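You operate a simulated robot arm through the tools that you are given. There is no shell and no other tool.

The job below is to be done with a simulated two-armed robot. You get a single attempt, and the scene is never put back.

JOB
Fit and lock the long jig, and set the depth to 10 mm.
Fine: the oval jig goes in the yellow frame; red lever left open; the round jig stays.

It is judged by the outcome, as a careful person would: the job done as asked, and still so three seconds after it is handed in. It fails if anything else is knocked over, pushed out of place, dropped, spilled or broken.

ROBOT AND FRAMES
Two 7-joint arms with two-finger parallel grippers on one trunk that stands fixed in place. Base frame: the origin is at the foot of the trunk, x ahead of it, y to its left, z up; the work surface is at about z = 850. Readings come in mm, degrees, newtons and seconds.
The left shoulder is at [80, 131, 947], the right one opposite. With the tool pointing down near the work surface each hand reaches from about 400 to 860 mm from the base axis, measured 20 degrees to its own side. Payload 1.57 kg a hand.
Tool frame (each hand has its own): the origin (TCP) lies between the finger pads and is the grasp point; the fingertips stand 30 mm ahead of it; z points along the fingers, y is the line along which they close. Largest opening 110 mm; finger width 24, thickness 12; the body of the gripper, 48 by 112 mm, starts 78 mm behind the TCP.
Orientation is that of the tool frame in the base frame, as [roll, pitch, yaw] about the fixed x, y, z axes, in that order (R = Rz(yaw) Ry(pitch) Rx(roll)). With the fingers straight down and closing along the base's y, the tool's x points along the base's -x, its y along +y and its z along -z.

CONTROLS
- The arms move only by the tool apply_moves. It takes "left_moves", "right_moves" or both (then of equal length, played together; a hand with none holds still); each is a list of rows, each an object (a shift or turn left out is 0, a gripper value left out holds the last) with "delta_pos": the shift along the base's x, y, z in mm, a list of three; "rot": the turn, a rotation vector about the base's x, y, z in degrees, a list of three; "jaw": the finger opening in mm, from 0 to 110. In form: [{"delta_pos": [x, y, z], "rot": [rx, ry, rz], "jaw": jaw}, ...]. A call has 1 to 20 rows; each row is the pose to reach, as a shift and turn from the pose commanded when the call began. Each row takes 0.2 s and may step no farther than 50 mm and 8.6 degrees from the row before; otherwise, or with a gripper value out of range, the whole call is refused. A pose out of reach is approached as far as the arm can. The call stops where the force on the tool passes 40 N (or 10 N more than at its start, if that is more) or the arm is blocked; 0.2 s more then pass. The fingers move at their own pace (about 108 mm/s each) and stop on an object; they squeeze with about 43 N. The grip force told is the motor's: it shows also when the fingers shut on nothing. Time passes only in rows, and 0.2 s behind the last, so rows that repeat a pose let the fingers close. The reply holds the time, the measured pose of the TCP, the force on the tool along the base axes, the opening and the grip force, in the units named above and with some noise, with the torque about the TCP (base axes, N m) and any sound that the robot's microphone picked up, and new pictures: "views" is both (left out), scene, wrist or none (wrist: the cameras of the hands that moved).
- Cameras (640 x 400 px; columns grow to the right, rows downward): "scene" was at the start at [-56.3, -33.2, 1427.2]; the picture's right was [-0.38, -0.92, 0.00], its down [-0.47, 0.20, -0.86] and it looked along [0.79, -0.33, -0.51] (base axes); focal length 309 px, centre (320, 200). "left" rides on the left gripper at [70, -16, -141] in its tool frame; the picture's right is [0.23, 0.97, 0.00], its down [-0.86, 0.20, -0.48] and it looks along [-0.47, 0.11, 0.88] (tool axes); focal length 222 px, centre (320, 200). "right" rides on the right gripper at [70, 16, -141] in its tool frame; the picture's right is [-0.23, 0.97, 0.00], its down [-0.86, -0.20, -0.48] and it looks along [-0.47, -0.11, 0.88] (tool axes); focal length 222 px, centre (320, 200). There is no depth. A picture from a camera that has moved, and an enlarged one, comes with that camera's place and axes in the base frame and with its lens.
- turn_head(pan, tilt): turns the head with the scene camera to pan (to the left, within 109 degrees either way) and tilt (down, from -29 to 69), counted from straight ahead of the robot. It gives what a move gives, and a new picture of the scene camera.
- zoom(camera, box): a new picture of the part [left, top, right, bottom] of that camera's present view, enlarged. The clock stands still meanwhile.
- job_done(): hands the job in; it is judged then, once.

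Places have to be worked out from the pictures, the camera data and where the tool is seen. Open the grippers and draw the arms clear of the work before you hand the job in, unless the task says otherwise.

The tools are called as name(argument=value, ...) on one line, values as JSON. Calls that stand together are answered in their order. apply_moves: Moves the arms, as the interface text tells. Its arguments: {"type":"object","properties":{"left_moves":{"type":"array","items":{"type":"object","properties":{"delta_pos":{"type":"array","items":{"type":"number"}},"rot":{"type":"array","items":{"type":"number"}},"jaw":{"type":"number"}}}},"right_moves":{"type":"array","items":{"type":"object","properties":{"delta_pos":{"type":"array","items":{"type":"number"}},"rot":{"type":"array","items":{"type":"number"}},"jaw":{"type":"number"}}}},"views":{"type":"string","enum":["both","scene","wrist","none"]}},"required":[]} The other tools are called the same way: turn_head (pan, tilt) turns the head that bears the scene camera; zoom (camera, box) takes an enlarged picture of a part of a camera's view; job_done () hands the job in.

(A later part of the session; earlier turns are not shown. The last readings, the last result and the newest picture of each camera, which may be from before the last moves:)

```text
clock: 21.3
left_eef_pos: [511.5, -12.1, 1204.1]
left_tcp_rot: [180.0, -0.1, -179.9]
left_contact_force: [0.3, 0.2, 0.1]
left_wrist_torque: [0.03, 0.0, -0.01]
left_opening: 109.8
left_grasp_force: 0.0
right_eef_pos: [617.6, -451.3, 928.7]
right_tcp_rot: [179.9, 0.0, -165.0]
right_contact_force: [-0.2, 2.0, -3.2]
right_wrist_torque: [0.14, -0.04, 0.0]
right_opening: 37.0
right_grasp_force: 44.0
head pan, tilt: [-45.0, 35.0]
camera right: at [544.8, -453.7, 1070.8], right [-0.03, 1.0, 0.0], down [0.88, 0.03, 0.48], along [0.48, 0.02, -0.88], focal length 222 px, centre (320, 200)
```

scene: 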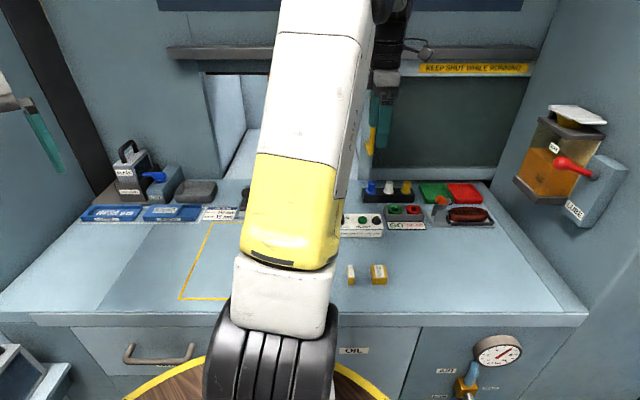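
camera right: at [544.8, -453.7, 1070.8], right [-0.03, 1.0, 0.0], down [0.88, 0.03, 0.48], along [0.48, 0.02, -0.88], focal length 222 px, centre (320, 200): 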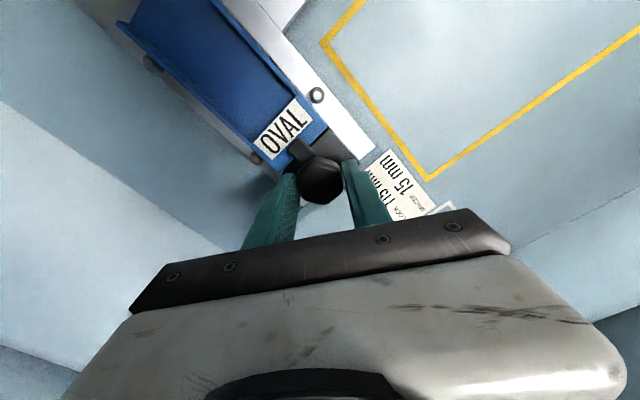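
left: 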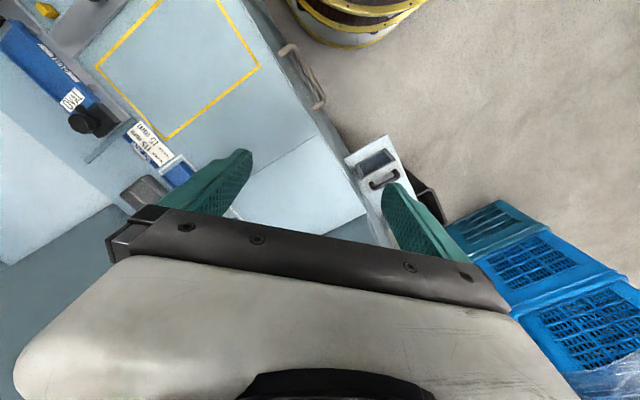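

The knob is held at 37 mm with a low side force. I'll try a small turn counter-clockwise and watch the torque and the arm.

apply_moves(right_moves=[{"rot": [0, 0, 5], "jaw": 20}, {"rot": [0, 0, 10], "jaw": 20}, {"rot": [0, 0, 15], "jaw": 20}, {"rot": [0, 0, 15], "jaw": 20}], views="wrist")

zoom(camera="right", box=[220, 60, 420, 220])

```text
clock: 22.3
left_eef_pos: [512.7, -15.0, 1203.1]
left_tcp_rot: [179.9, -0.2, -179.9]
left_contact_force: [0.1, -0.1, 0.2]
left_wrist_torque: [-0.01, 0.0, -0.01]
left_opening: 109.9
left_grasp_force: 0.1
right_eef_pos: [616.4, -452.1, 929.4]
right_tcp_rot: [180.0, 0.0, -150.0]
right_contact_force: [13.4, -4.9, -25.9]
right_wrist_torque: [-0.08, -0.57, 0.02]
right_opening: 37.2
right_grasp_force: 43.8
head pan, tilt: [-45.0, 35.0]
camera right: at [547.6, -471.9, 1070.9], right [-0.29, 0.96, 0.0], down [0.84, 0.26, 0.48], along [0.46, 0.14, -0.88], focal length 222 px, centre (320, 200)
```

right: 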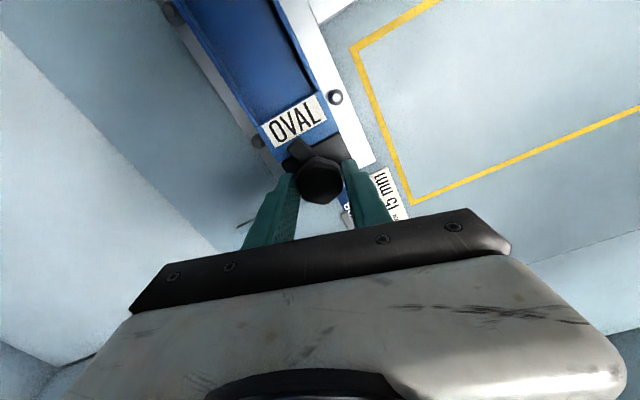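

```text
2.50 times, centred on (320, 140) of right
camera zoom: at [547.6, -471.9, 1070.9], right [-0.29, 0.96, 0.0], down [0.84, 0.26, 0.48], along [0.46, 0.14, -0.88], focal length 555 px, centre (320, 350)
```

zoom: 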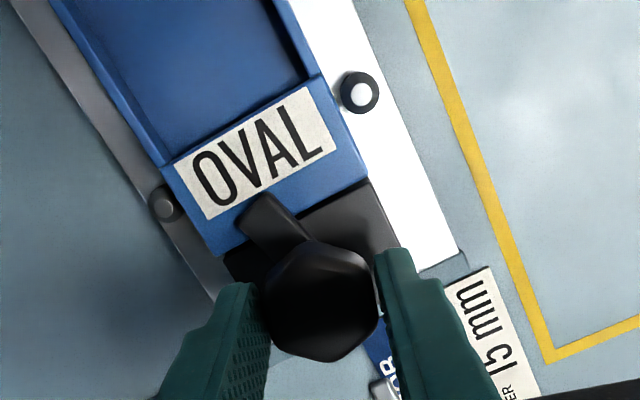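

The force changed (about -26 N vertical), so I'll look closely before going on.

zoom(camera="right", box=[270, 110, 370, 210])

```text
4.00 times, centred on (320, 160) of right
camera zoom: at [547.6, -471.9, 1070.9], right [-0.29, 0.96, 0.0], down [0.84, 0.26, 0.48], along [0.46, 0.14, -0.88], focal length 888 px, centre (320, 360)
```

zoom: 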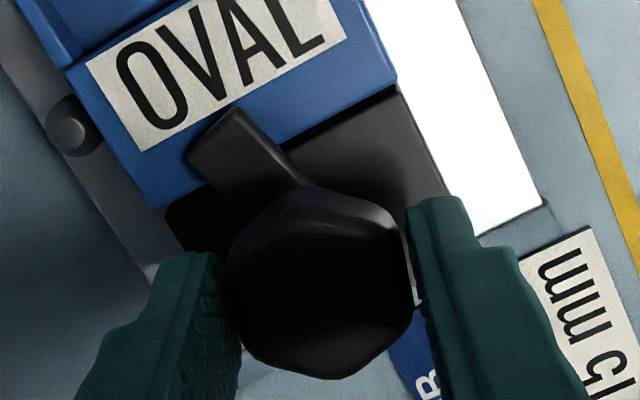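

The arm turned with the knob towards the back (about 15°) without torque about the vertical. I'll keep turning counter-clockwise in small steps while watching the vertical force.

apply_moves(right_moves=[{"rot": [0, 0, 5], "jaw": 20}, {"rot": [0, 0, 10], "jaw": 20}, {"rot": [0, 0, 15], "jaw": 20}, {"rot": [0, 0, 15], "jaw": 20}], views="wrist")

zoom(camera="right", box=[240, 60, 400, 220])

```text
clock: 23.3
left_eef_pos: [512.7, -14.4, 1203.2]
left_tcp_rot: [179.9, -0.1, -180.0]
left_contact_force: [-0.3, 0.0, -0.7]
left_wrist_torque: [-0.01, 0.0, -0.03]
left_opening: 110.0
left_grasp_force: 0.1
right_eef_pos: [616.1, -451.8, 928.5]
right_tcp_rot: [179.9, 0.0, -135.0]
right_contact_force: [19.0, -8.3, -33.1]
right_wrist_torque: [-0.21, -0.33, -0.02]
right_opening: 36.9
right_grasp_force: 43.3
head pan, tilt: [-45.0, 35.0]
camera right: at [555.2, -488.8, 1070.9], right [-0.53, 0.85, 0.0], down [0.75, 0.46, 0.48], along [0.41, 0.25, -0.88], focal length 222 px, centre (320, 200)
```

right: 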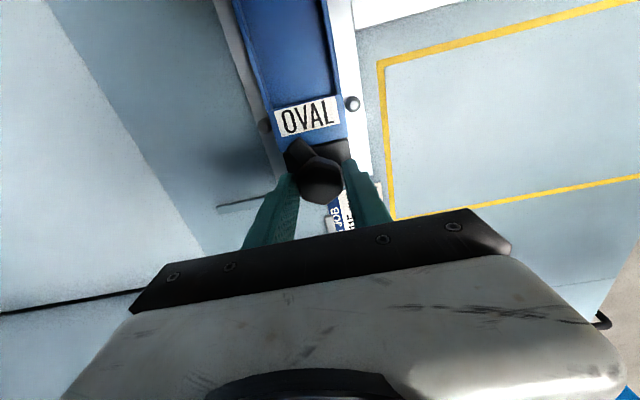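

```text
2.50 times, centred on (320, 140) of right
camera zoom: at [555.2, -488.8, 1070.9], right [-0.53, 0.85, 0.0], down [0.75, 0.46, 0.48], along [0.41, 0.25, -0.88], focal length 555 px, centre (320, 350)
```

zoom: 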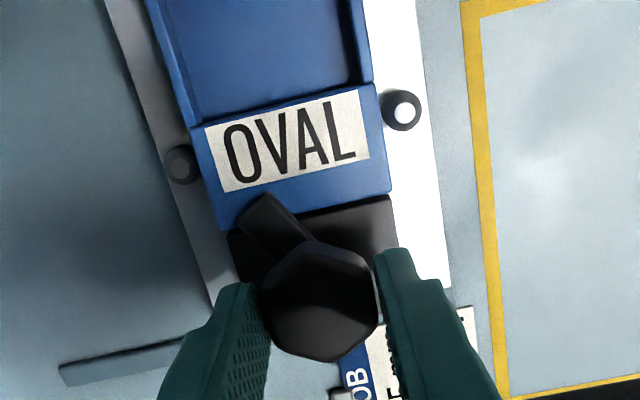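

The arm has swung about 30° with no turning resistance. I'll continue, easing the hand slightly along the measured force (down and +x).

apply_moves(right_moves=[{"delta_pos": [0.5, -0.2, -1], "rot": [0, 0, 5], "jaw": 20}, {"delta_pos": [1, -0.4, -1.5], "rot": [0, 0, 10], "jaw": 20}, {"delta_pos": [1, -0.4, -2], "rot": [0, 0, 15], "jaw": 20}, {"delta_pos": [1, -0.4, -2], "rot": [0, 0, 15], "jaw": 20}], views="none")

zoom(camera="right", box=[240, 60, 400, 220])

```text
clock: 24.3
left_eef_pos: [512.2, -13.8, 1202.9]
left_tcp_rot: [-179.9, 0.0, 180.0]
left_contact_force: [0.4, 0.3, 0.0]
left_wrist_torque: [0.0, 0.0, 0.01]
left_opening: 109.8
left_grasp_force: 0.1
right_eef_pos: [615.9, -450.5, 928.2]
right_tcp_rot: [180.0, 0.0, -119.8]
right_contact_force: [16.2, -0.6, -17.1]
right_wrist_torque: [0.09, -0.3, 0.02]
right_opening: 37.0
right_grasp_force: 43.8
head pan, tilt: [-45.0, 35.0]
```

```text
2.50 times, centred on (320, 140) of right
camera zoom: at [566.9, -503.3, 1071.0], right [-0.73, 0.68, 0.0], down [0.6, 0.64, 0.48], along [0.33, 0.35, -0.88], focal length 555 px, centre (320, 350)
```

zoom: 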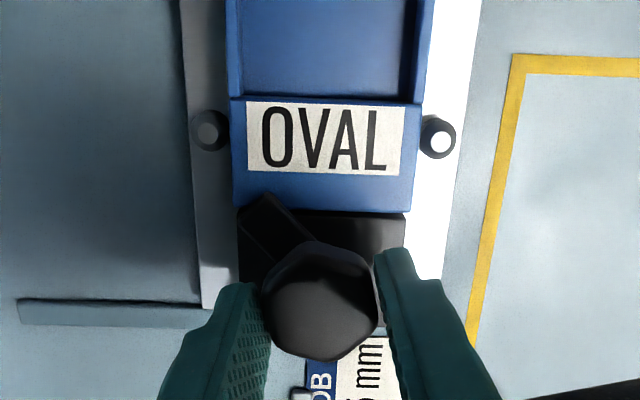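

The arm is at about 45° and nearly off the jig. Continuing to 90°.

apply_moves(right_moves=[{"delta_pos": [0.5, 0, -0.5], "rot": [0, 0, 6], "jaw": 20}, {"delta_pos": [1, 0, -1], "rot": [0, 0, 12], "jaw": 20}, {"delta_pos": [1, 0, -1], "rot": [0, 0, 18], "jaw": 20}, {"delta_pos": [1, 0, -1], "rot": [0, 0, 24], "jaw": 20}, {"delta_pos": [1, 0, -1], "rot": [0, 0, 30], "jaw": 20}, {"delta_pos": [1, 0, -1], "rot": [0, 0, 30], "jaw": 20}], views="none")

zoom(camera="right", box=[240, 60, 400, 220])

```text
clock: 25.7
left_eef_pos: [511.0, -13.3, 1202.7]
left_tcp_rot: [180.0, 0.0, -180.0]
left_contact_force: [-0.1, -0.3, 0.2]
left_wrist_torque: [-0.04, 0.02, 0.0]
left_opening: 110.1
left_grasp_force: 0.1
right_eef_pos: [616.9, -451.4, 928.7]
right_tcp_rot: [-179.9, -0.1, -89.8]
right_contact_force: [1.1, -1.2, 9.3]
right_wrist_torque: [0.12, 0.3, -0.01]
right_opening: 37.2
right_grasp_force: 43.5
head pan, tilt: [-45.0, 35.0]
```

```text
2.50 times, centred on (320, 140) of right
camera zoom: at [599.7, -520.5, 1071.1], right [-0.97, 0.23, 0.0], down [0.2, 0.86, 0.48], along [0.11, 0.47, -0.88], focal length 555 px, centre (320, 350)
```

zoom: 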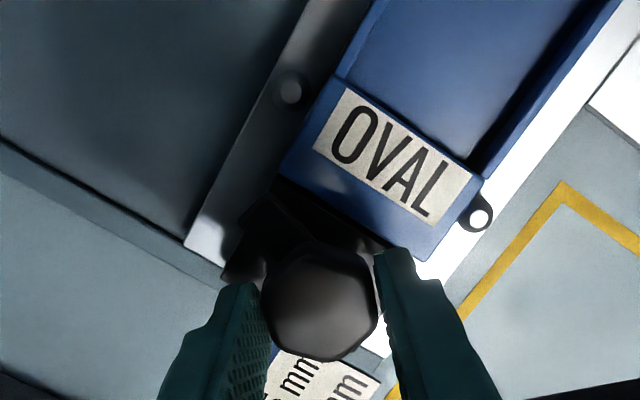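

The arm is now clear of the jig at about 75°. I'll turn the last 15° and let go, then rise.

apply_moves(right_moves=[{"rot": [0, 0, 5], "jaw": 20}, {"rot": [0, 0, 10], "jaw": 20}, {"rot": [0, 0, 15], "jaw": 20}, {"rot": [0, 0, 15], "jaw": 20}], views="none")

apply_moves(right_moves=[{"jaw": 60}, {"jaw": 60}, {"delta_pos": [0, 0, 30], "jaw": 60}, {"delta_pos": [0, 0, 70], "jaw": 60}, {"delta_pos": [0, 0, 110], "jaw": 60}], views="wrist")

zoom(camera="right", box=[220, 0, 420, 200])

```text
clock: 26.7
left_eef_pos: [512.0, -13.5, 1203.1]
left_tcp_rot: [-180.0, 0.1, -180.0]
left_contact_force: [-0.2, -0.4, -0.6]
left_wrist_torque: [-0.02, -0.01, -0.01]
left_opening: 110.2
left_grasp_force: 0.1
right_eef_pos: [617.0, -450.7, 928.0]
right_tcp_rot: [-180.0, -0.3, -75.0]
right_contact_force: [-1.1, -4.8, 25.5]
right_wrist_torque: [0.22, 0.13, -0.01]
right_opening: 37.0
right_grasp_force: 43.0
head pan, tilt: [-45.0, 35.0]
```

```text
clock: 27.9
left_eef_pos: [512.1, -13.3, 1204.4]
left_tcp_rot: [180.0, 0.0, -180.0]
left_contact_force: [1.0, 0.8, 0.2]
left_wrist_torque: [0.0, 0.0, -0.01]
left_opening: 110.1
left_grasp_force: 0.0
right_eef_pos: [617.3, -452.2, 1036.9]
right_tcp_rot: [180.0, 0.1, -75.1]
right_contact_force: [-0.2, 0.6, -0.7]
right_wrist_torque: [0.04, -0.02, 0.04]
right_opening: 60.0
right_grasp_force: 0.1
head pan, tilt: [-45.0, 35.0]
camera right: at [618.3, -522.6, 1179.6], right [-1.0, -0.03, 0.0], down [-0.03, 0.88, 0.48], along [-0.02, 0.48, -0.88], focal length 222 px, centre (320, 200)
```

right: 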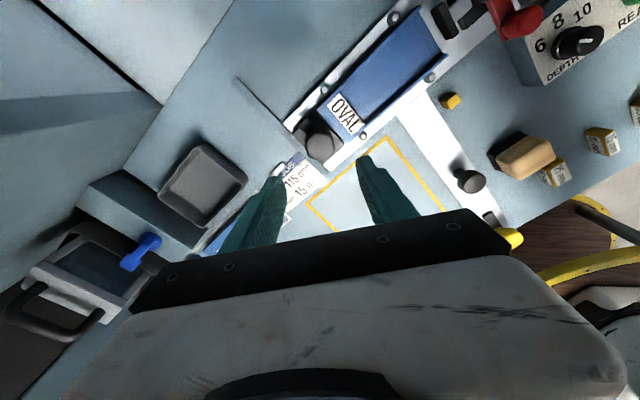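

```text
2.00 times, centred on (320, 100) of right
camera zoom: at [618.3, -522.6, 1179.6], right [-1.0, -0.03, 0.0], down [-0.03, 0.88, 0.48], along [-0.02, 0.48, -0.88], focal length 444 px, centre (320, 400)
```

zoom: 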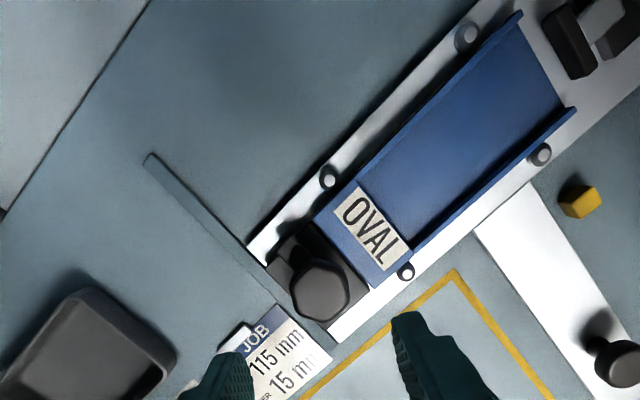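

The black arm is swung off; the oval jig (about u -52..89, w 724..785, top near z 883) is free. I'll move above its centre (546,-520), closing across its width, jaw 80.

apply_moves(right_moves=[{"delta_pos": [-9, -8, 0], "rot": [0, 0, -7.5], "jaw": 80}, {"delta_pos": [-18, -17, 0], "rot": [0, 0, -15], "jaw": 80}, {"delta_pos": [-27, -25, 0], "rot": [0, 0, -22.5], "jaw": 80}, {"delta_pos": [-36, -34, 0], "rot": [0, 0, -30], "jaw": 80}, {"delta_pos": [-45, -43, 0], "rot": [0, 0, -37.5], "jaw": 80}, {"delta_pos": [-54, -51, 0], "rot": [0, 0, -45], "jaw": 80}, {"delta_pos": [-63, -60, 0], "rot": [0, 0, -52.5], "jaw": 80}, {"delta_pos": [-71.5, -68.5, -20], "rot": [0, 0, -60], "jaw": 80}, {"delta_pos": [-71.5, -68.5, -50], "rot": [0, 0, -60], "jaw": 80}], views="wrist")

zoom(camera="right", box=[200, 0, 440, 220])

```text
clock: 29.9
left_eef_pos: [512.0, -13.3, 1202.8]
left_tcp_rot: [-179.9, 0.0, -180.0]
left_contact_force: [0.1, 0.4, 0.4]
left_wrist_torque: [0.02, -0.07, 0.0]
left_opening: 110.0
left_grasp_force: 0.1
right_eef_pos: [546.0, -521.5, 986.7]
right_tcp_rot: [-180.0, 0.0, -135.1]
right_contact_force: [0.3, 0.3, 0.4]
right_wrist_torque: [-0.01, -0.04, 0.03]
right_opening: 80.2
right_grasp_force: 0.1
head pan, tilt: [-45.0, 35.0]
camera right: at [484.0, -558.7, 1129.0], right [-0.53, 0.85, 0.0], down [0.75, 0.46, 0.48], along [0.41, 0.25, -0.88], focal length 222 px, centre (320, 200)
```

right: 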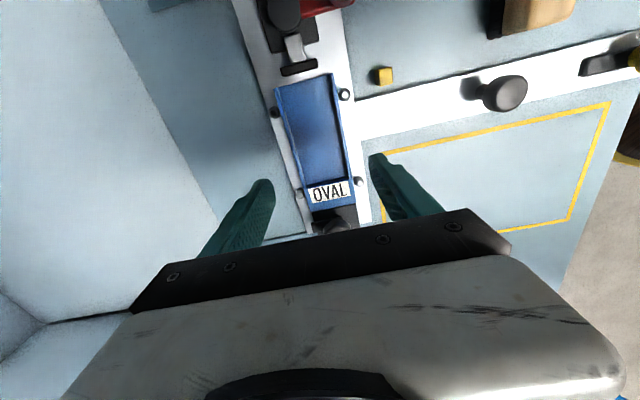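

```text
1.82 times, centred on (320, 110) of right
camera zoom: at [484.0, -558.7, 1129.0], right [-0.53, 0.85, 0.0], down [0.75, 0.46, 0.48], along [0.41, 0.25, -0.88], focal length 404 px, centre (320, 364)
```

zoom: 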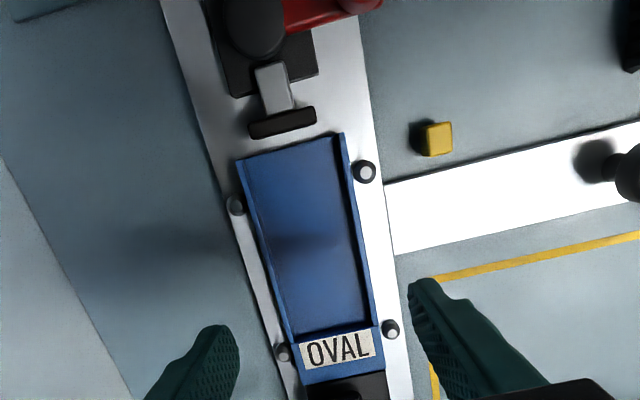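

The hand is centred over the oval jig (measured jig centre u≈18, w≈755). Descending to TCP z≈898 and closing.

apply_moves(right_moves=[{"delta_pos": [0, 0, -30], "jaw": 80}, {"delta_pos": [0, 0, -55], "jaw": 80}, {"delta_pos": [0, 0, -75], "jaw": 80}, {"delta_pos": [0, 0, -88], "jaw": 80}, {"delta_pos": [0, 0, -88], "jaw": 80}, {"delta_pos": [0, 0, -88], "jaw": 45}, {"delta_pos": [0, 0, -88], "jaw": 45}, {"delta_pos": [0, 0, -88], "jaw": 45}], views="wrist")

zoom(camera="right", box=[200, 40, 440, 240])

```text
clock: 31.7
left_eef_pos: [510.9, -13.5, 1203.7]
left_tcp_rot: [180.0, 0.0, -180.0]
left_contact_force: [-0.1, -0.3, 0.0]
left_wrist_torque: [0.0, -0.02, 0.01]
left_opening: 110.0
left_grasp_force: 0.1
right_eef_pos: [545.9, -518.8, 898.6]
right_tcp_rot: [179.9, 0.0, -135.0]
right_contact_force: [0.1, 0.1, -0.4]
right_wrist_torque: [-0.03, -0.03, -0.04]
right_opening: 61.3
right_grasp_force: 43.4
head pan, tilt: [-45.0, 35.0]
camera right: at [484.8, -557.4, 1041.9], right [-0.53, 0.85, 0.0], down [0.75, 0.46, 0.48], along [0.41, 0.25, -0.88], focal length 222 px, centre (320, 200)
```

right: 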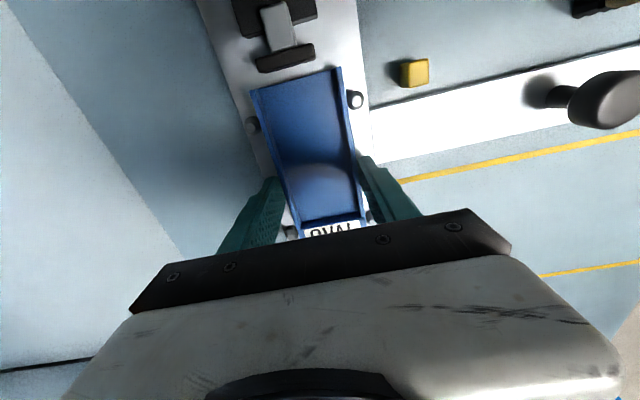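

```text
2.00 times, centred on (320, 140) of right
camera zoom: at [484.8, -557.4, 1041.9], right [-0.53, 0.85, 0.0], down [0.75, 0.46, 0.48], along [0.41, 0.25, -0.88], focal length 444 px, centre (320, 320)
```

zoom: 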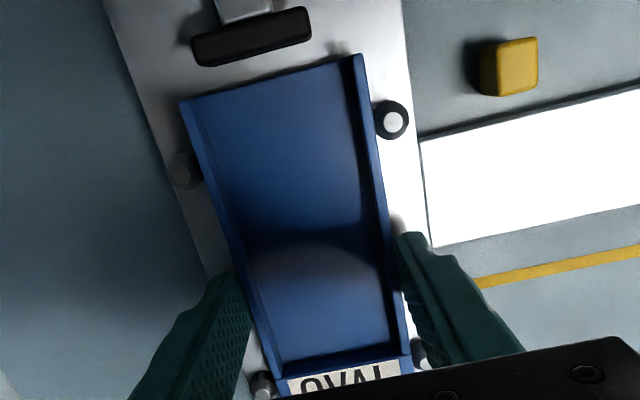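

Gripped at 61.3 mm. Now I'll lift slowly and watch the forces.

apply_moves(right_moves=[{"delta_pos": [0, 0, 4], "jaw": 45}, {"delta_pos": [0, 0, 10], "jaw": 45}, {"delta_pos": [0, 0, 20], "jaw": 45}, {"delta_pos": [0, 0, 40], "jaw": 45}, {"delta_pos": [0, 0, 70], "jaw": 45}, {"delta_pos": [0, 0, 100], "jaw": 45}], views="wrist")

zoom(camera="right", box=[200, 0, 440, 240])

```text
clock: 33.1
left_eef_pos: [512.1, -15.0, 1205.0]
left_tcp_rot: [180.0, -0.1, -180.0]
left_contact_force: [0.5, 0.4, 0.3]
left_wrist_torque: [0.04, 0.02, 0.0]
left_opening: 110.1
left_grasp_force: 0.1
right_eef_pos: [544.0, -519.1, 997.0]
right_tcp_rot: [179.9, 0.0, -135.0]
right_contact_force: [0.9, 0.4, -2.6]
right_wrist_torque: [-0.05, 0.05, 0.01]
right_opening: 61.5
right_grasp_force: 42.9
head pan, tilt: [-45.0, 35.0]
camera right: at [483.5, -556.8, 1139.6], right [-0.53, 0.85, 0.0], down [0.75, 0.46, 0.48], along [0.41, 0.25, -0.88], focal length 222 px, centre (320, 200)
```

right: 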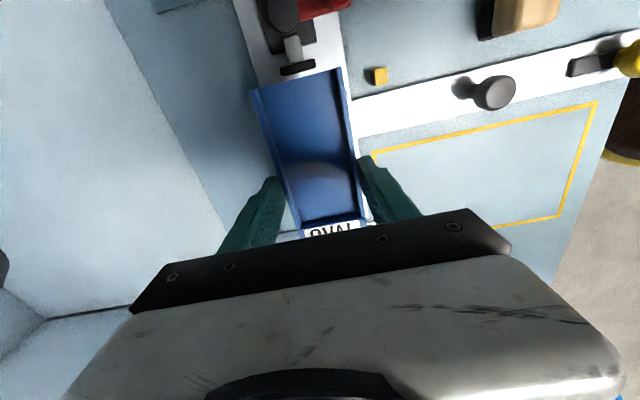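

```text
1.67 times, centred on (320, 120) of right
camera zoom: at [483.5, -556.8, 1139.6], right [-0.53, 0.85, 0.0], down [0.75, 0.46, 0.48], along [0.41, 0.25, -0.88], focal length 370 px, centre (320, 333)
```

zoom: 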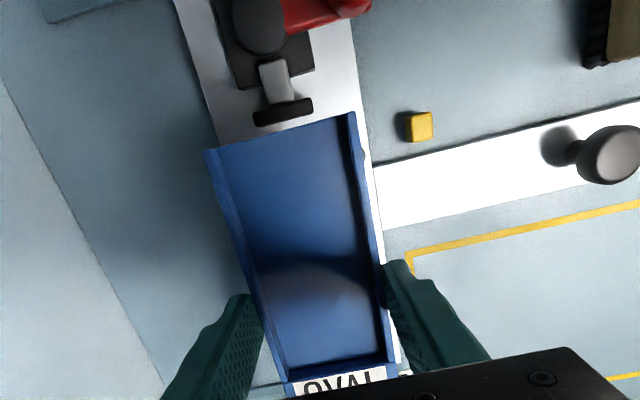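

The oval jig is held firmly (about 0.27 kg). I'll carry it over the yellow frame's centre (483,-298), turning -90° so its length runs along the frame's long side.

apply_moves(right_moves=[{"delta_pos": [-5, 15, 0], "rot": [0, 0, -7.5], "jaw": 45}, {"delta_pos": [-10, 35, 0], "rot": [0, 0, -15], "jaw": 45}, {"delta_pos": [-15, 55, 0], "rot": [0, 0, -22.5], "jaw": 45}, {"delta_pos": [-21, 75, 0], "rot": [0, 0, -30], "jaw": 45}, {"delta_pos": [-27, 95, 0], "rot": [0, 0, -37.5], "jaw": 45}, {"delta_pos": [-33, 115, 0], "rot": [0, 0, -45], "jaw": 45}, {"delta_pos": [-39, 135, 0], "rot": [0, 0, -52.5], "jaw": 45}, {"delta_pos": [-45, 155, 0], "rot": [0, 0, -60], "jaw": 45}, {"delta_pos": [-50, 175, 0], "rot": [0, 0, -67.5], "jaw": 45}, {"delta_pos": [-55, 195, 0], "rot": [0, 0, -75], "jaw": 45}, {"delta_pos": [-60, 212, 0], "rot": [0, 0, -82.5], "jaw": 45}, {"delta_pos": [-63, 223, 0], "rot": [0, 0, -90], "jaw": 45}, {"delta_pos": [-63, 223, -30], "rot": [0, 0, -90], "jaw": 45}, {"delta_pos": [-63, 223, -60], "rot": [0, 0, -90], "jaw": 45}, {"delta_pos": [-63, 223, -60], "rot": [0, 0, -90], "jaw": 45}], views="both")

```text
clock: 36.3
left_eef_pos: [512.5, -14.4, 1203.4]
left_tcp_rot: [-179.9, -0.1, 180.0]
left_contact_force: [-0.5, 0.2, -0.3]
left_wrist_torque: [0.01, -0.01, -0.05]
left_opening: 110.0
left_grasp_force: 0.1
right_eef_pos: [483.1, -297.4, 939.2]
right_tcp_rot: [179.9, 0.0, 134.9]
right_contact_force: [0.5, -0.4, -2.6]
right_wrist_torque: [0.05, 0.01, -0.01]
right_opening: 61.3
right_grasp_force: 43.5
head pan, tilt: [-45.0, 35.0]
camera right: at [444.2, -236.2, 1081.5], right [0.85, 0.53, 0.0], down [0.46, -0.75, 0.48], along [0.25, -0.41, -0.88], focal length 222 px, centre (320, 200)
```

scene: 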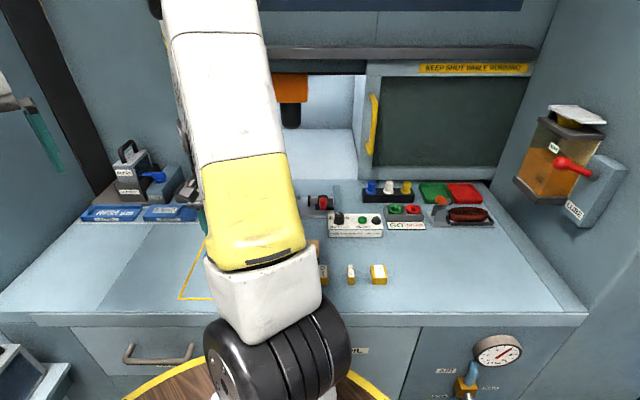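
right: 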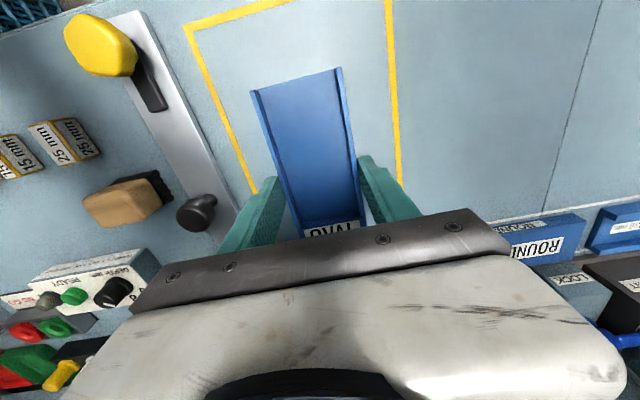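

The jig is above the frame's middle. Lowering it, the last millimetres slowly until the bench takes it.

apply_moves(right_moves=[{"delta_pos": [0, 0, -25], "jaw": 45}, {"delta_pos": [0, 0, -42], "jaw": 45}, {"delta_pos": [0, 0, -47], "jaw": 45}, {"delta_pos": [0, 0, -49], "jaw": 45}, {"delta_pos": [0, 0, -51], "jaw": 45}, {"delta_pos": [0, 0, -51], "jaw": 45}], views="none")

```text
clock: 37.7
left_eef_pos: [511.1, -12.4, 1202.9]
left_tcp_rot: [179.9, 0.0, 180.0]
left_contact_force: [0.3, -0.4, 0.6]
left_wrist_torque: [0.01, 0.0, -0.03]
left_opening: 109.9
left_grasp_force: 0.0
right_eef_pos: [482.1, -296.1, 887.6]
right_tcp_rot: [179.9, 0.1, 135.0]
right_contact_force: [-2.4, -0.9, 23.6]
right_wrist_torque: [0.22, 1.04, -0.06]
right_opening: 61.5
right_grasp_force: 43.4
head pan, tilt: [-45.0, 35.0]
```

The bench now carries the jig (about +24 N). Opening and rising.

apply_moves(right_moves=[{"delta_pos": [0, 0, 0.5], "jaw": 62}, {"delta_pos": [0, 0, 0.5], "jaw": 85}, {"delta_pos": [0, 0, 0.5], "jaw": 85}, {"delta_pos": [0, 0, 30], "jaw": 85}, {"delta_pos": [0, 0, 70], "jaw": 85}, {"delta_pos": [0, 0, 120], "jaw": 85}, {"delta_pos": [0, 0, 160], "jaw": 85}], views="wrist")

```text
clock: 39.3
left_eef_pos: [512.0, -12.5, 1203.9]
left_tcp_rot: [-180.0, 0.0, 179.9]
left_contact_force: [0.4, -0.5, 0.2]
left_wrist_torque: [0.02, 0.03, 0.03]
left_opening: 109.9
left_grasp_force: 0.0
right_eef_pos: [479.8, -293.5, 1046.4]
right_tcp_rot: [-179.9, -0.1, 135.0]
right_contact_force: [0.1, 0.2, -0.1]
right_wrist_torque: [0.02, -0.01, 0.02]
right_opening: 85.1
right_grasp_force: 0.1
head pan, tilt: [-45.0, 35.0]
camera right: at [441.8, -233.7, 1189.1], right [0.85, 0.53, 0.0], down [0.46, -0.75, 0.48], along [0.25, -0.41, -0.88], focal length 222 px, centre (320, 200)
```

right: 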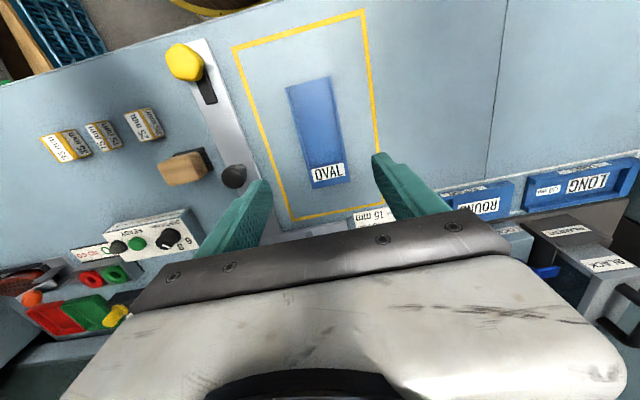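

The oval jig lies well inside the yellow frame. Now I'll zoom in on the LONG jig to locate it.

zoom(camera="right", box=[440, 130, 640, 270])

zoom(camera="scene", box=[70, 130, 230, 230])

```text
2.86 times, centred on (540, 200) of right
camera zoom: at [441.8, -233.7, 1189.1], right [0.85, 0.53, 0.0], down [0.46, -0.75, 0.48], along [0.25, -0.41, -0.88], focal length 635 px, centre (-309, 200)
```

zoom: 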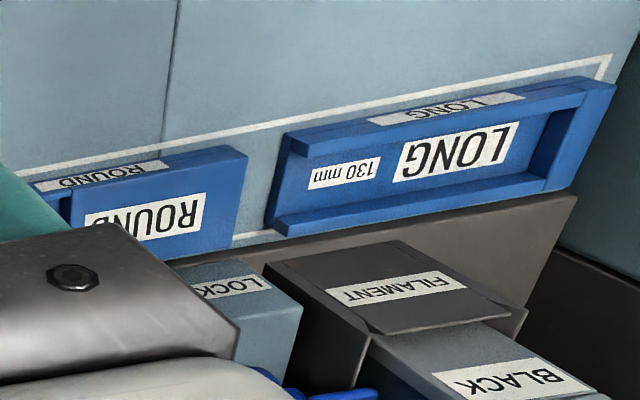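

```text
4.00 times, centred on (150, 180) of scene
camera zoom: at [-77.0, -61.0, 1420.4], right [-0.71, -0.71, 0.0], down [-0.41, 0.41, -0.82], along [0.58, -0.58, -0.57], focal length 1235 px, centre (1000, 280)
```

zoom: 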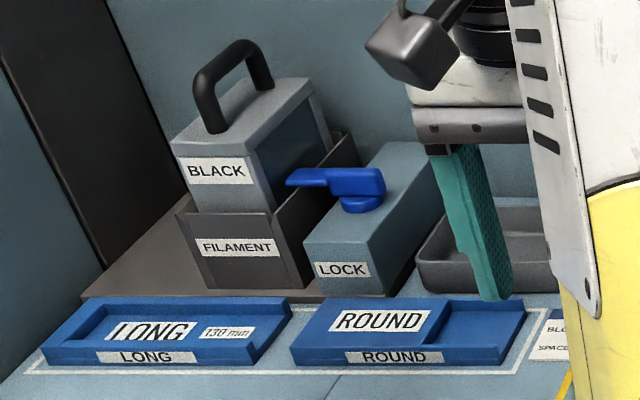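

The LONG jig lies at roughly u 430–590, w 685–745 with some uncertainty, near the limit of the right arm's reach. I'll rise, turn to close across its width and fly over its near end to measure it from above.

apply_moves(right_moves=[{"delta_pos": [10, 3, 20], "rot": [0, 0, 7.5], "jaw": 80}, {"delta_pos": [30, 9, 35], "rot": [0, 0, 15], "jaw": 80}, {"delta_pos": [55, 16, 50], "rot": [0, 0, 22.5], "jaw": 80}, {"delta_pos": [85, 25, 50], "rot": [0, 0, 30], "jaw": 80}, {"delta_pos": [115, 34, 50], "rot": [0, 0, 37.5], "jaw": 80}, {"delta_pos": [145, 43, 50], "rot": [0, 0, 45], "jaw": 80}, {"delta_pos": [175, 52, 50], "rot": [0, 0, 52.5], "jaw": 80}, {"delta_pos": [205, 60, 50], "rot": [0, 0, 60], "jaw": 80}, {"delta_pos": [235, 68, 50], "rot": [0, 0, 67.5], "jaw": 80}, {"delta_pos": [265, 77, 50], "rot": [0, 0, 75], "jaw": 80}, {"delta_pos": [295, 86, 50], "rot": [0, 0, 82.5], "jaw": 80}, {"delta_pos": [328, 95, 50], "rot": [0, 0, 90], "jaw": 80}, {"delta_pos": [328, 95, 0], "rot": [0, 0, 90], "jaw": 80}, {"delta_pos": [328, 95, 0], "rot": [0, 0, 90], "jaw": 80}], views="both")

zoom(camera="right", box=[200, 0, 440, 220])

```text
clock: 42.3
left_eef_pos: [510.8, -13.5, 1204.0]
left_tcp_rot: [-180.0, 0.0, 179.9]
left_contact_force: [0.0, 0.1, -0.2]
left_wrist_torque: [-0.01, 0.01, 0.0]
left_opening: 110.0
left_grasp_force: 0.1
right_eef_pos: [796.8, -206.1, 1043.8]
right_tcp_rot: [-180.0, 0.0, -135.0]
right_contact_force: [0.2, -0.1, -0.2]
right_wrist_torque: [-0.03, 0.01, 0.0]
right_opening: 79.9
right_grasp_force: 0.1
right hand out of reach, approached as far as the arm can: row 12, 13, 14
head pan, tilt: [-45.0, 35.0]
camera right: at [735.3, -244.0, 1185.9], right [-0.53, 0.85, 0.0], down [0.75, 0.46, 0.48], along [0.41, 0.25, -0.88], focal length 222 px, centre (320, 200)
```

scene: 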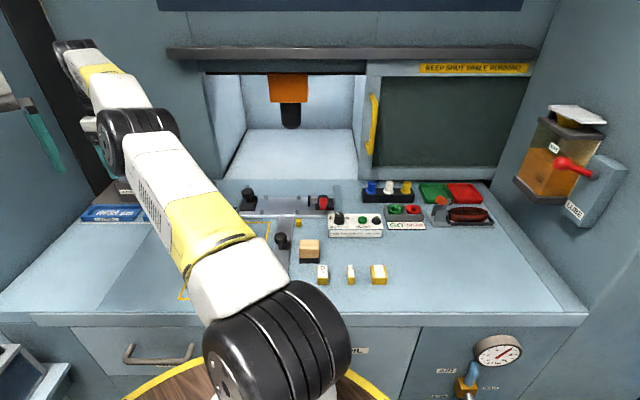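
right: 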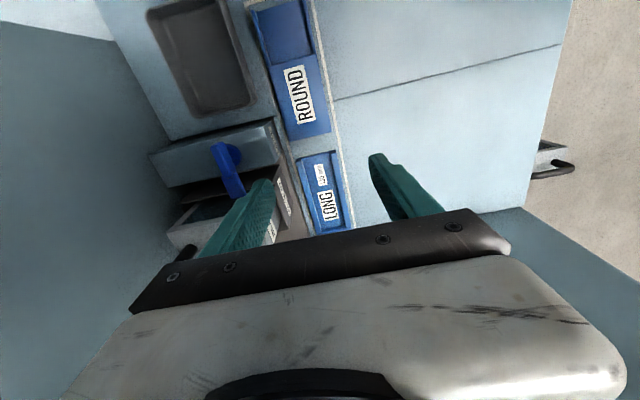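

```text
1.82 times, centred on (320, 110) of right
camera zoom: at [735.3, -244.0, 1185.9], right [-0.53, 0.85, 0.0], down [0.75, 0.46, 0.48], along [0.41, 0.25, -0.88], focal length 404 px, centre (320, 364)
```

zoom: 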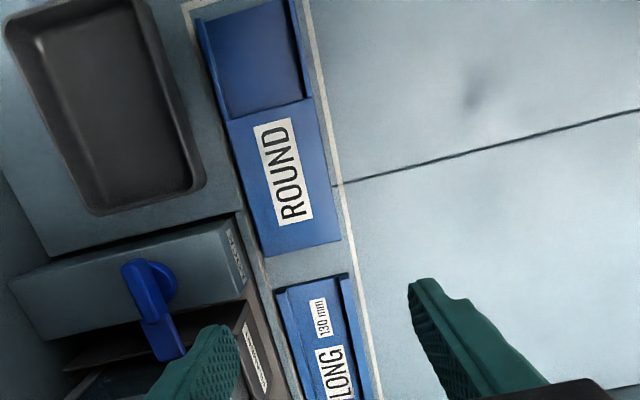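

The near end of LONG is at u≈441, w 692–753, and an upright hand cannot quite reach it, so I'll need to tilt the hand along the bench. First a closer look at the clearance to the LOCK and FILAMENT boxes behind it.

zoom(camera="right", box=[230, 110, 360, 230])

zoom(camera="right", box=[130, 100, 330, 260])

zoom(camera="scene", box=[70, 130, 200, 230])

```text
3.33 times, centred on (295, 170) of right
camera zoom: at [735.3, -244.0, 1185.9], right [-0.53, 0.85, 0.0], down [0.75, 0.46, 0.48], along [0.41, 0.25, -0.88], focal length 740 px, centre (403, 300)
```

zoom: 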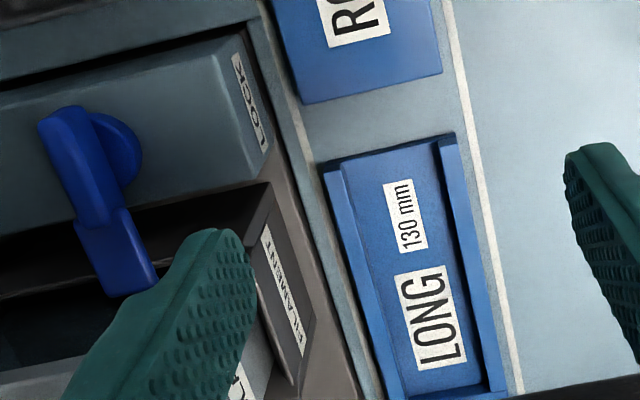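

```text
2.50 times, centred on (230, 180) of right
camera zoom: at [735.3, -244.0, 1185.9], right [-0.53, 0.85, 0.0], down [0.75, 0.46, 0.48], along [0.41, 0.25, -0.88], focal length 555 px, centre (545, 250)
```

zoom: 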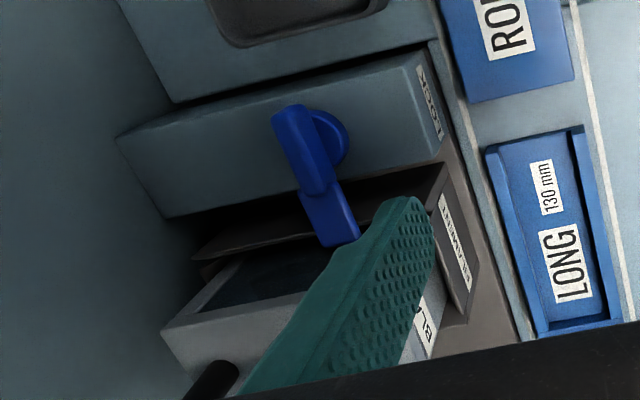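

```text
4.00 times, centred on (135, 180) of scene
camera zoom: at [-77.1, -60.9, 1420.4], right [-0.71, -0.71, 0.0], down [-0.41, 0.41, -0.82], along [0.58, -0.58, -0.57], focal length 1235 px, centre (1060, 280)
```

zoom: 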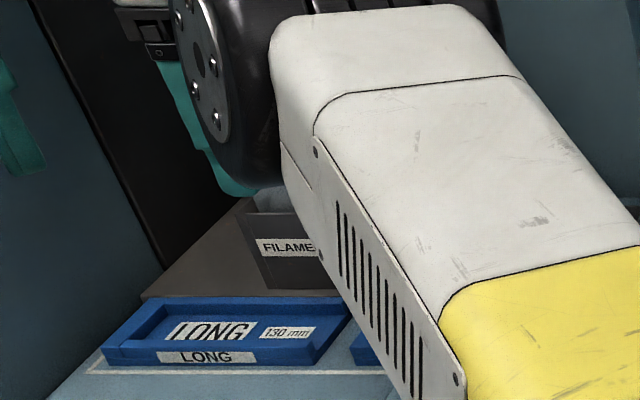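

LONG's back is about 14 mm from the brown plate's front edge and 22–28 mm from the LOCK and FILAMENT boxes; that suits a finger, if I bias slightly to the front. I'll tilt the hand 30° along the bench (fingers leaning toward LONG) and move above it.

apply_moves(right_moves=[{"delta_pos": [-8, -2, 0], "rot": [5.3, -5.3, 0], "jaw": 72}, {"delta_pos": [0, 5, -10], "rot": [10.6, -10.6, 0], "jaw": 72}, {"delta_pos": [10, 12, -25], "rot": [15.9, -15.9, 0], "jaw": 72}, {"delta_pos": [22, 22, -45], "rot": [21.2, -21.2, 0], "jaw": 72}, {"delta_pos": [30, 28, -60], "rot": [21.2, -21.2, 0], "jaw": 72}, {"delta_pos": [30, 28, -60], "rot": [21.2, -21.2, 0], "jaw": 72}], views="both")

zoom(camera="right", box=[200, 0, 440, 220])

```text
clock: 43.7
left_eef_pos: [511.4, -13.2, 1203.7]
left_tcp_rot: [180.0, 0.1, -179.9]
left_contact_force: [0.1, 0.0, 0.2]
left_wrist_torque: [0.01, -0.02, 0.02]
left_opening: 110.2
left_grasp_force: 0.1
right_eef_pos: [830.1, -177.8, 984.1]
right_tcp_rot: [180.0, 30.0, -135.0]
right_contact_force: [0.9, 0.4, -0.7]
right_wrist_torque: [0.01, 0.01, 0.0]
right_opening: 72.2
right_grasp_force: 0.1
head pan, tilt: [-45.0, 35.0]
camera right: at [725.3, -258.3, 1073.2], right [-0.55, 0.83, 0.11], down [0.5, 0.21, 0.84], along [0.67, 0.52, -0.53], focal length 222 px, centre (320, 200)
```

scene: 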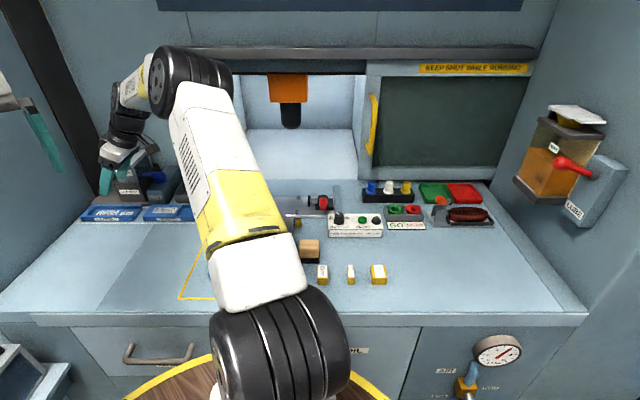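
right: 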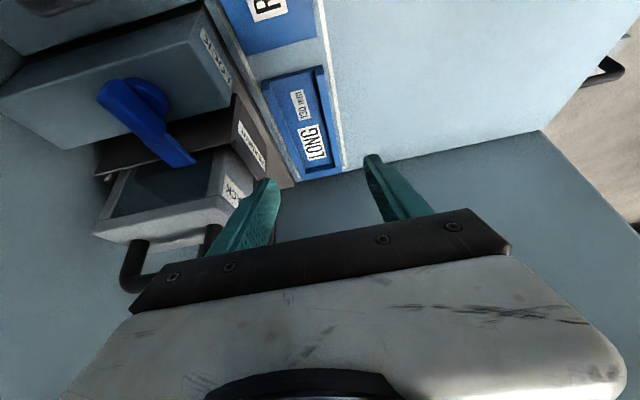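

```text
1.82 times, centred on (320, 110) of right
camera zoom: at [725.3, -258.3, 1073.2], right [-0.55, 0.83, 0.11], down [0.5, 0.21, 0.84], along [0.67, 0.52, -0.53], focal length 404 px, centre (320, 364)
```

zoom: 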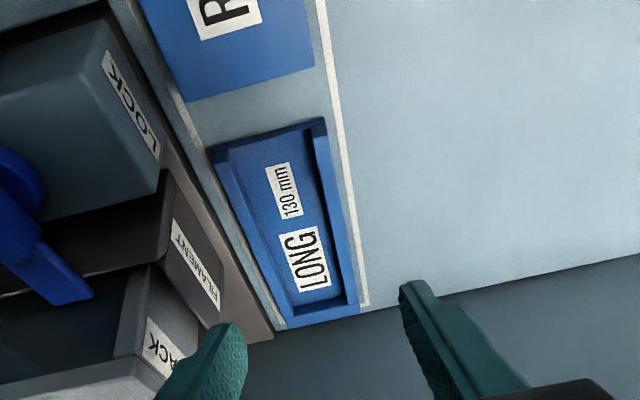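

The whole LONG jig shows: u≈437–581, w≈691–752, about 145 mm long. The hand lags its commanded place by about 11 mm, so I'll check whether it settles.

apply_moves(right_moves=[{"jaw": 72}, {"jaw": 72}], views="none")

```text
clock: 44.3
left_eef_pos: [511.2, -13.5, 1205.1]
left_tcp_rot: [-180.0, 0.0, 180.0]
left_contact_force: [-0.2, 0.5, -0.5]
left_wrist_torque: [0.02, 0.0, 0.0]
left_opening: 109.9
left_grasp_force: 0.1
right_eef_pos: [828.5, -177.2, 984.7]
right_tcp_rot: [-179.9, 29.9, -135.0]
right_contact_force: [0.6, 0.0, -0.3]
right_wrist_torque: [0.01, -0.02, -0.01]
right_opening: 72.2
right_grasp_force: 0.0
head pan, tilt: [-45.0, 35.0]
```

It has settled; the command base was clipped earlier, so it stands at (828,-178,984.5). Moving to above the grip place at u≈495, w≈720 and a bit lower.

apply_moves(right_moves=[{"delta_pos": [16, 10, -15], "jaw": 72}, {"delta_pos": [31, 19, -30], "jaw": 72}, {"delta_pos": [31, 19, -50], "jaw": 72}, {"delta_pos": [31, 19, -50], "jaw": 72}], views="wrist")

zoom(camera="right", box=[180, 0, 460, 240])

```text
clock: 45.3
left_eef_pos: [511.0, -14.0, 1203.7]
left_tcp_rot: [-180.0, 0.0, -180.0]
left_contact_force: [0.0, 0.1, -0.3]
left_wrist_torque: [-0.01, -0.01, 0.01]
left_opening: 110.3
left_grasp_force: 0.0
right_eef_pos: [860.2, -158.2, 934.1]
right_tcp_rot: [180.0, 30.0, -135.0]
right_contact_force: [0.6, 0.5, 0.6]
right_wrist_torque: [-0.02, -0.02, -0.03]
right_opening: 72.1
right_grasp_force: 0.0
head pan, tilt: [-45.0, 35.0]
camera right: at [754.3, -239.0, 1022.5], right [-0.55, 0.83, 0.11], down [0.5, 0.21, 0.84], along [0.67, 0.52, -0.53], focal length 222 px, centre (320, 200)
```

right: 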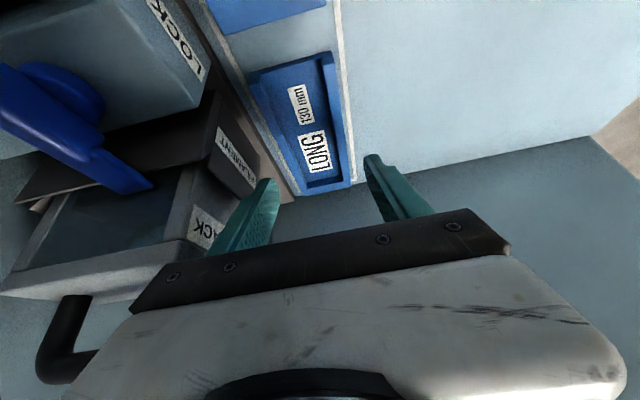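

```text
1.67 times, centred on (320, 120) of right
camera zoom: at [754.3, -239.0, 1022.5], right [-0.55, 0.83, 0.11], down [0.5, 0.21, 0.84], along [0.67, 0.52, -0.53], focal length 370 px, centre (320, 333)
```

zoom: 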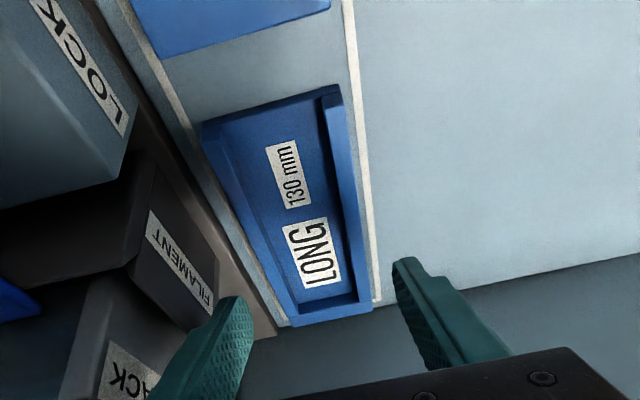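

Measured again, LONG's middle is at w≈720, matching the hand, with its length u≈437.5–584. Descending to TCP z≈890 and then closing.

apply_moves(right_moves=[{"delta_pos": [0, 0, -20], "jaw": 72}, {"delta_pos": [0, 0, -34], "jaw": 72}, {"delta_pos": [0, 0, -44], "jaw": 72}, {"delta_pos": [0, 0, -44], "jaw": 72}], views="wrist")

zoom(camera="right", box=[200, 40, 440, 240])

```text
clock: 46.3
left_eef_pos: [512.3, -13.3, 1203.2]
left_tcp_rot: [180.0, 0.0, 180.0]
left_contact_force: [-0.4, -0.2, 0.0]
left_wrist_torque: [0.0, 0.01, 0.02]
left_opening: 110.0
left_grasp_force: 0.0
right_eef_pos: [860.4, -158.5, 889.8]
right_tcp_rot: [180.0, 29.9, -135.0]
right_contact_force: [-0.5, -0.5, -0.6]
right_wrist_torque: [-0.04, -0.01, -0.03]
right_opening: 72.2
right_grasp_force: 0.0
head pan, tilt: [-45.0, 35.0]
camera right: at [754.5, -240.2, 978.6], right [-0.55, 0.83, 0.11], down [0.5, 0.21, 0.84], along [0.67, 0.52, -0.53], focal length 222 px, centre (320, 200)
```

right: 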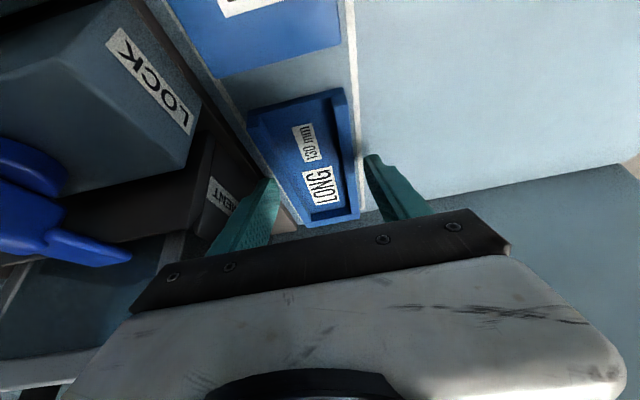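

```text
2.00 times, centred on (320, 140) of right
camera zoom: at [754.5, -240.2, 978.6], right [-0.55, 0.83, 0.11], down [0.5, 0.21, 0.84], along [0.67, 0.52, -0.53], focal length 444 px, centre (320, 320)
```

zoom: 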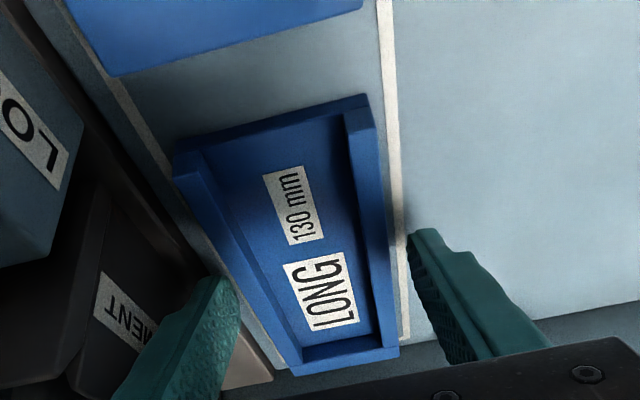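

Both fingers flank the jig with no contact. Lowering 2 mm more and closing.

apply_moves(right_moves=[{"delta_pos": [0, 0, -2], "jaw": 72}, {"delta_pos": [0, 0, -2], "jaw": 45}, {"delta_pos": [0, 0, -2], "jaw": 45}, {"delta_pos": [0, 0, -2], "jaw": 45}], views="wrist")

```text
clock: 47.3
left_eef_pos: [512.4, -13.7, 1204.0]
left_tcp_rot: [-180.0, 0.0, -180.0]
left_contact_force: [0.4, -0.4, 0.1]
left_wrist_torque: [-0.01, 0.02, -0.01]
left_opening: 110.0
left_grasp_force: 0.1
right_eef_pos: [858.8, -158.7, 889.0]
right_tcp_rot: [-180.0, 30.0, -135.0]
right_contact_force: [1.1, -1.3, 3.2]
right_wrist_torque: [0.12, 0.01, -0.09]
right_opening: 61.8
right_grasp_force: 42.7
head pan, tilt: [-45.0, 35.0]
camera right: at [754.3, -239.9, 977.5], right [-0.55, 0.83, 0.11], down [0.5, 0.21, 0.84], along [0.67, 0.52, -0.53], focal length 222 px, centre (320, 200)
```

right: 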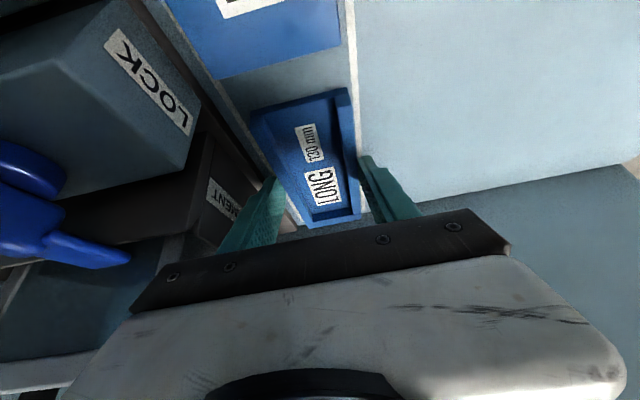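

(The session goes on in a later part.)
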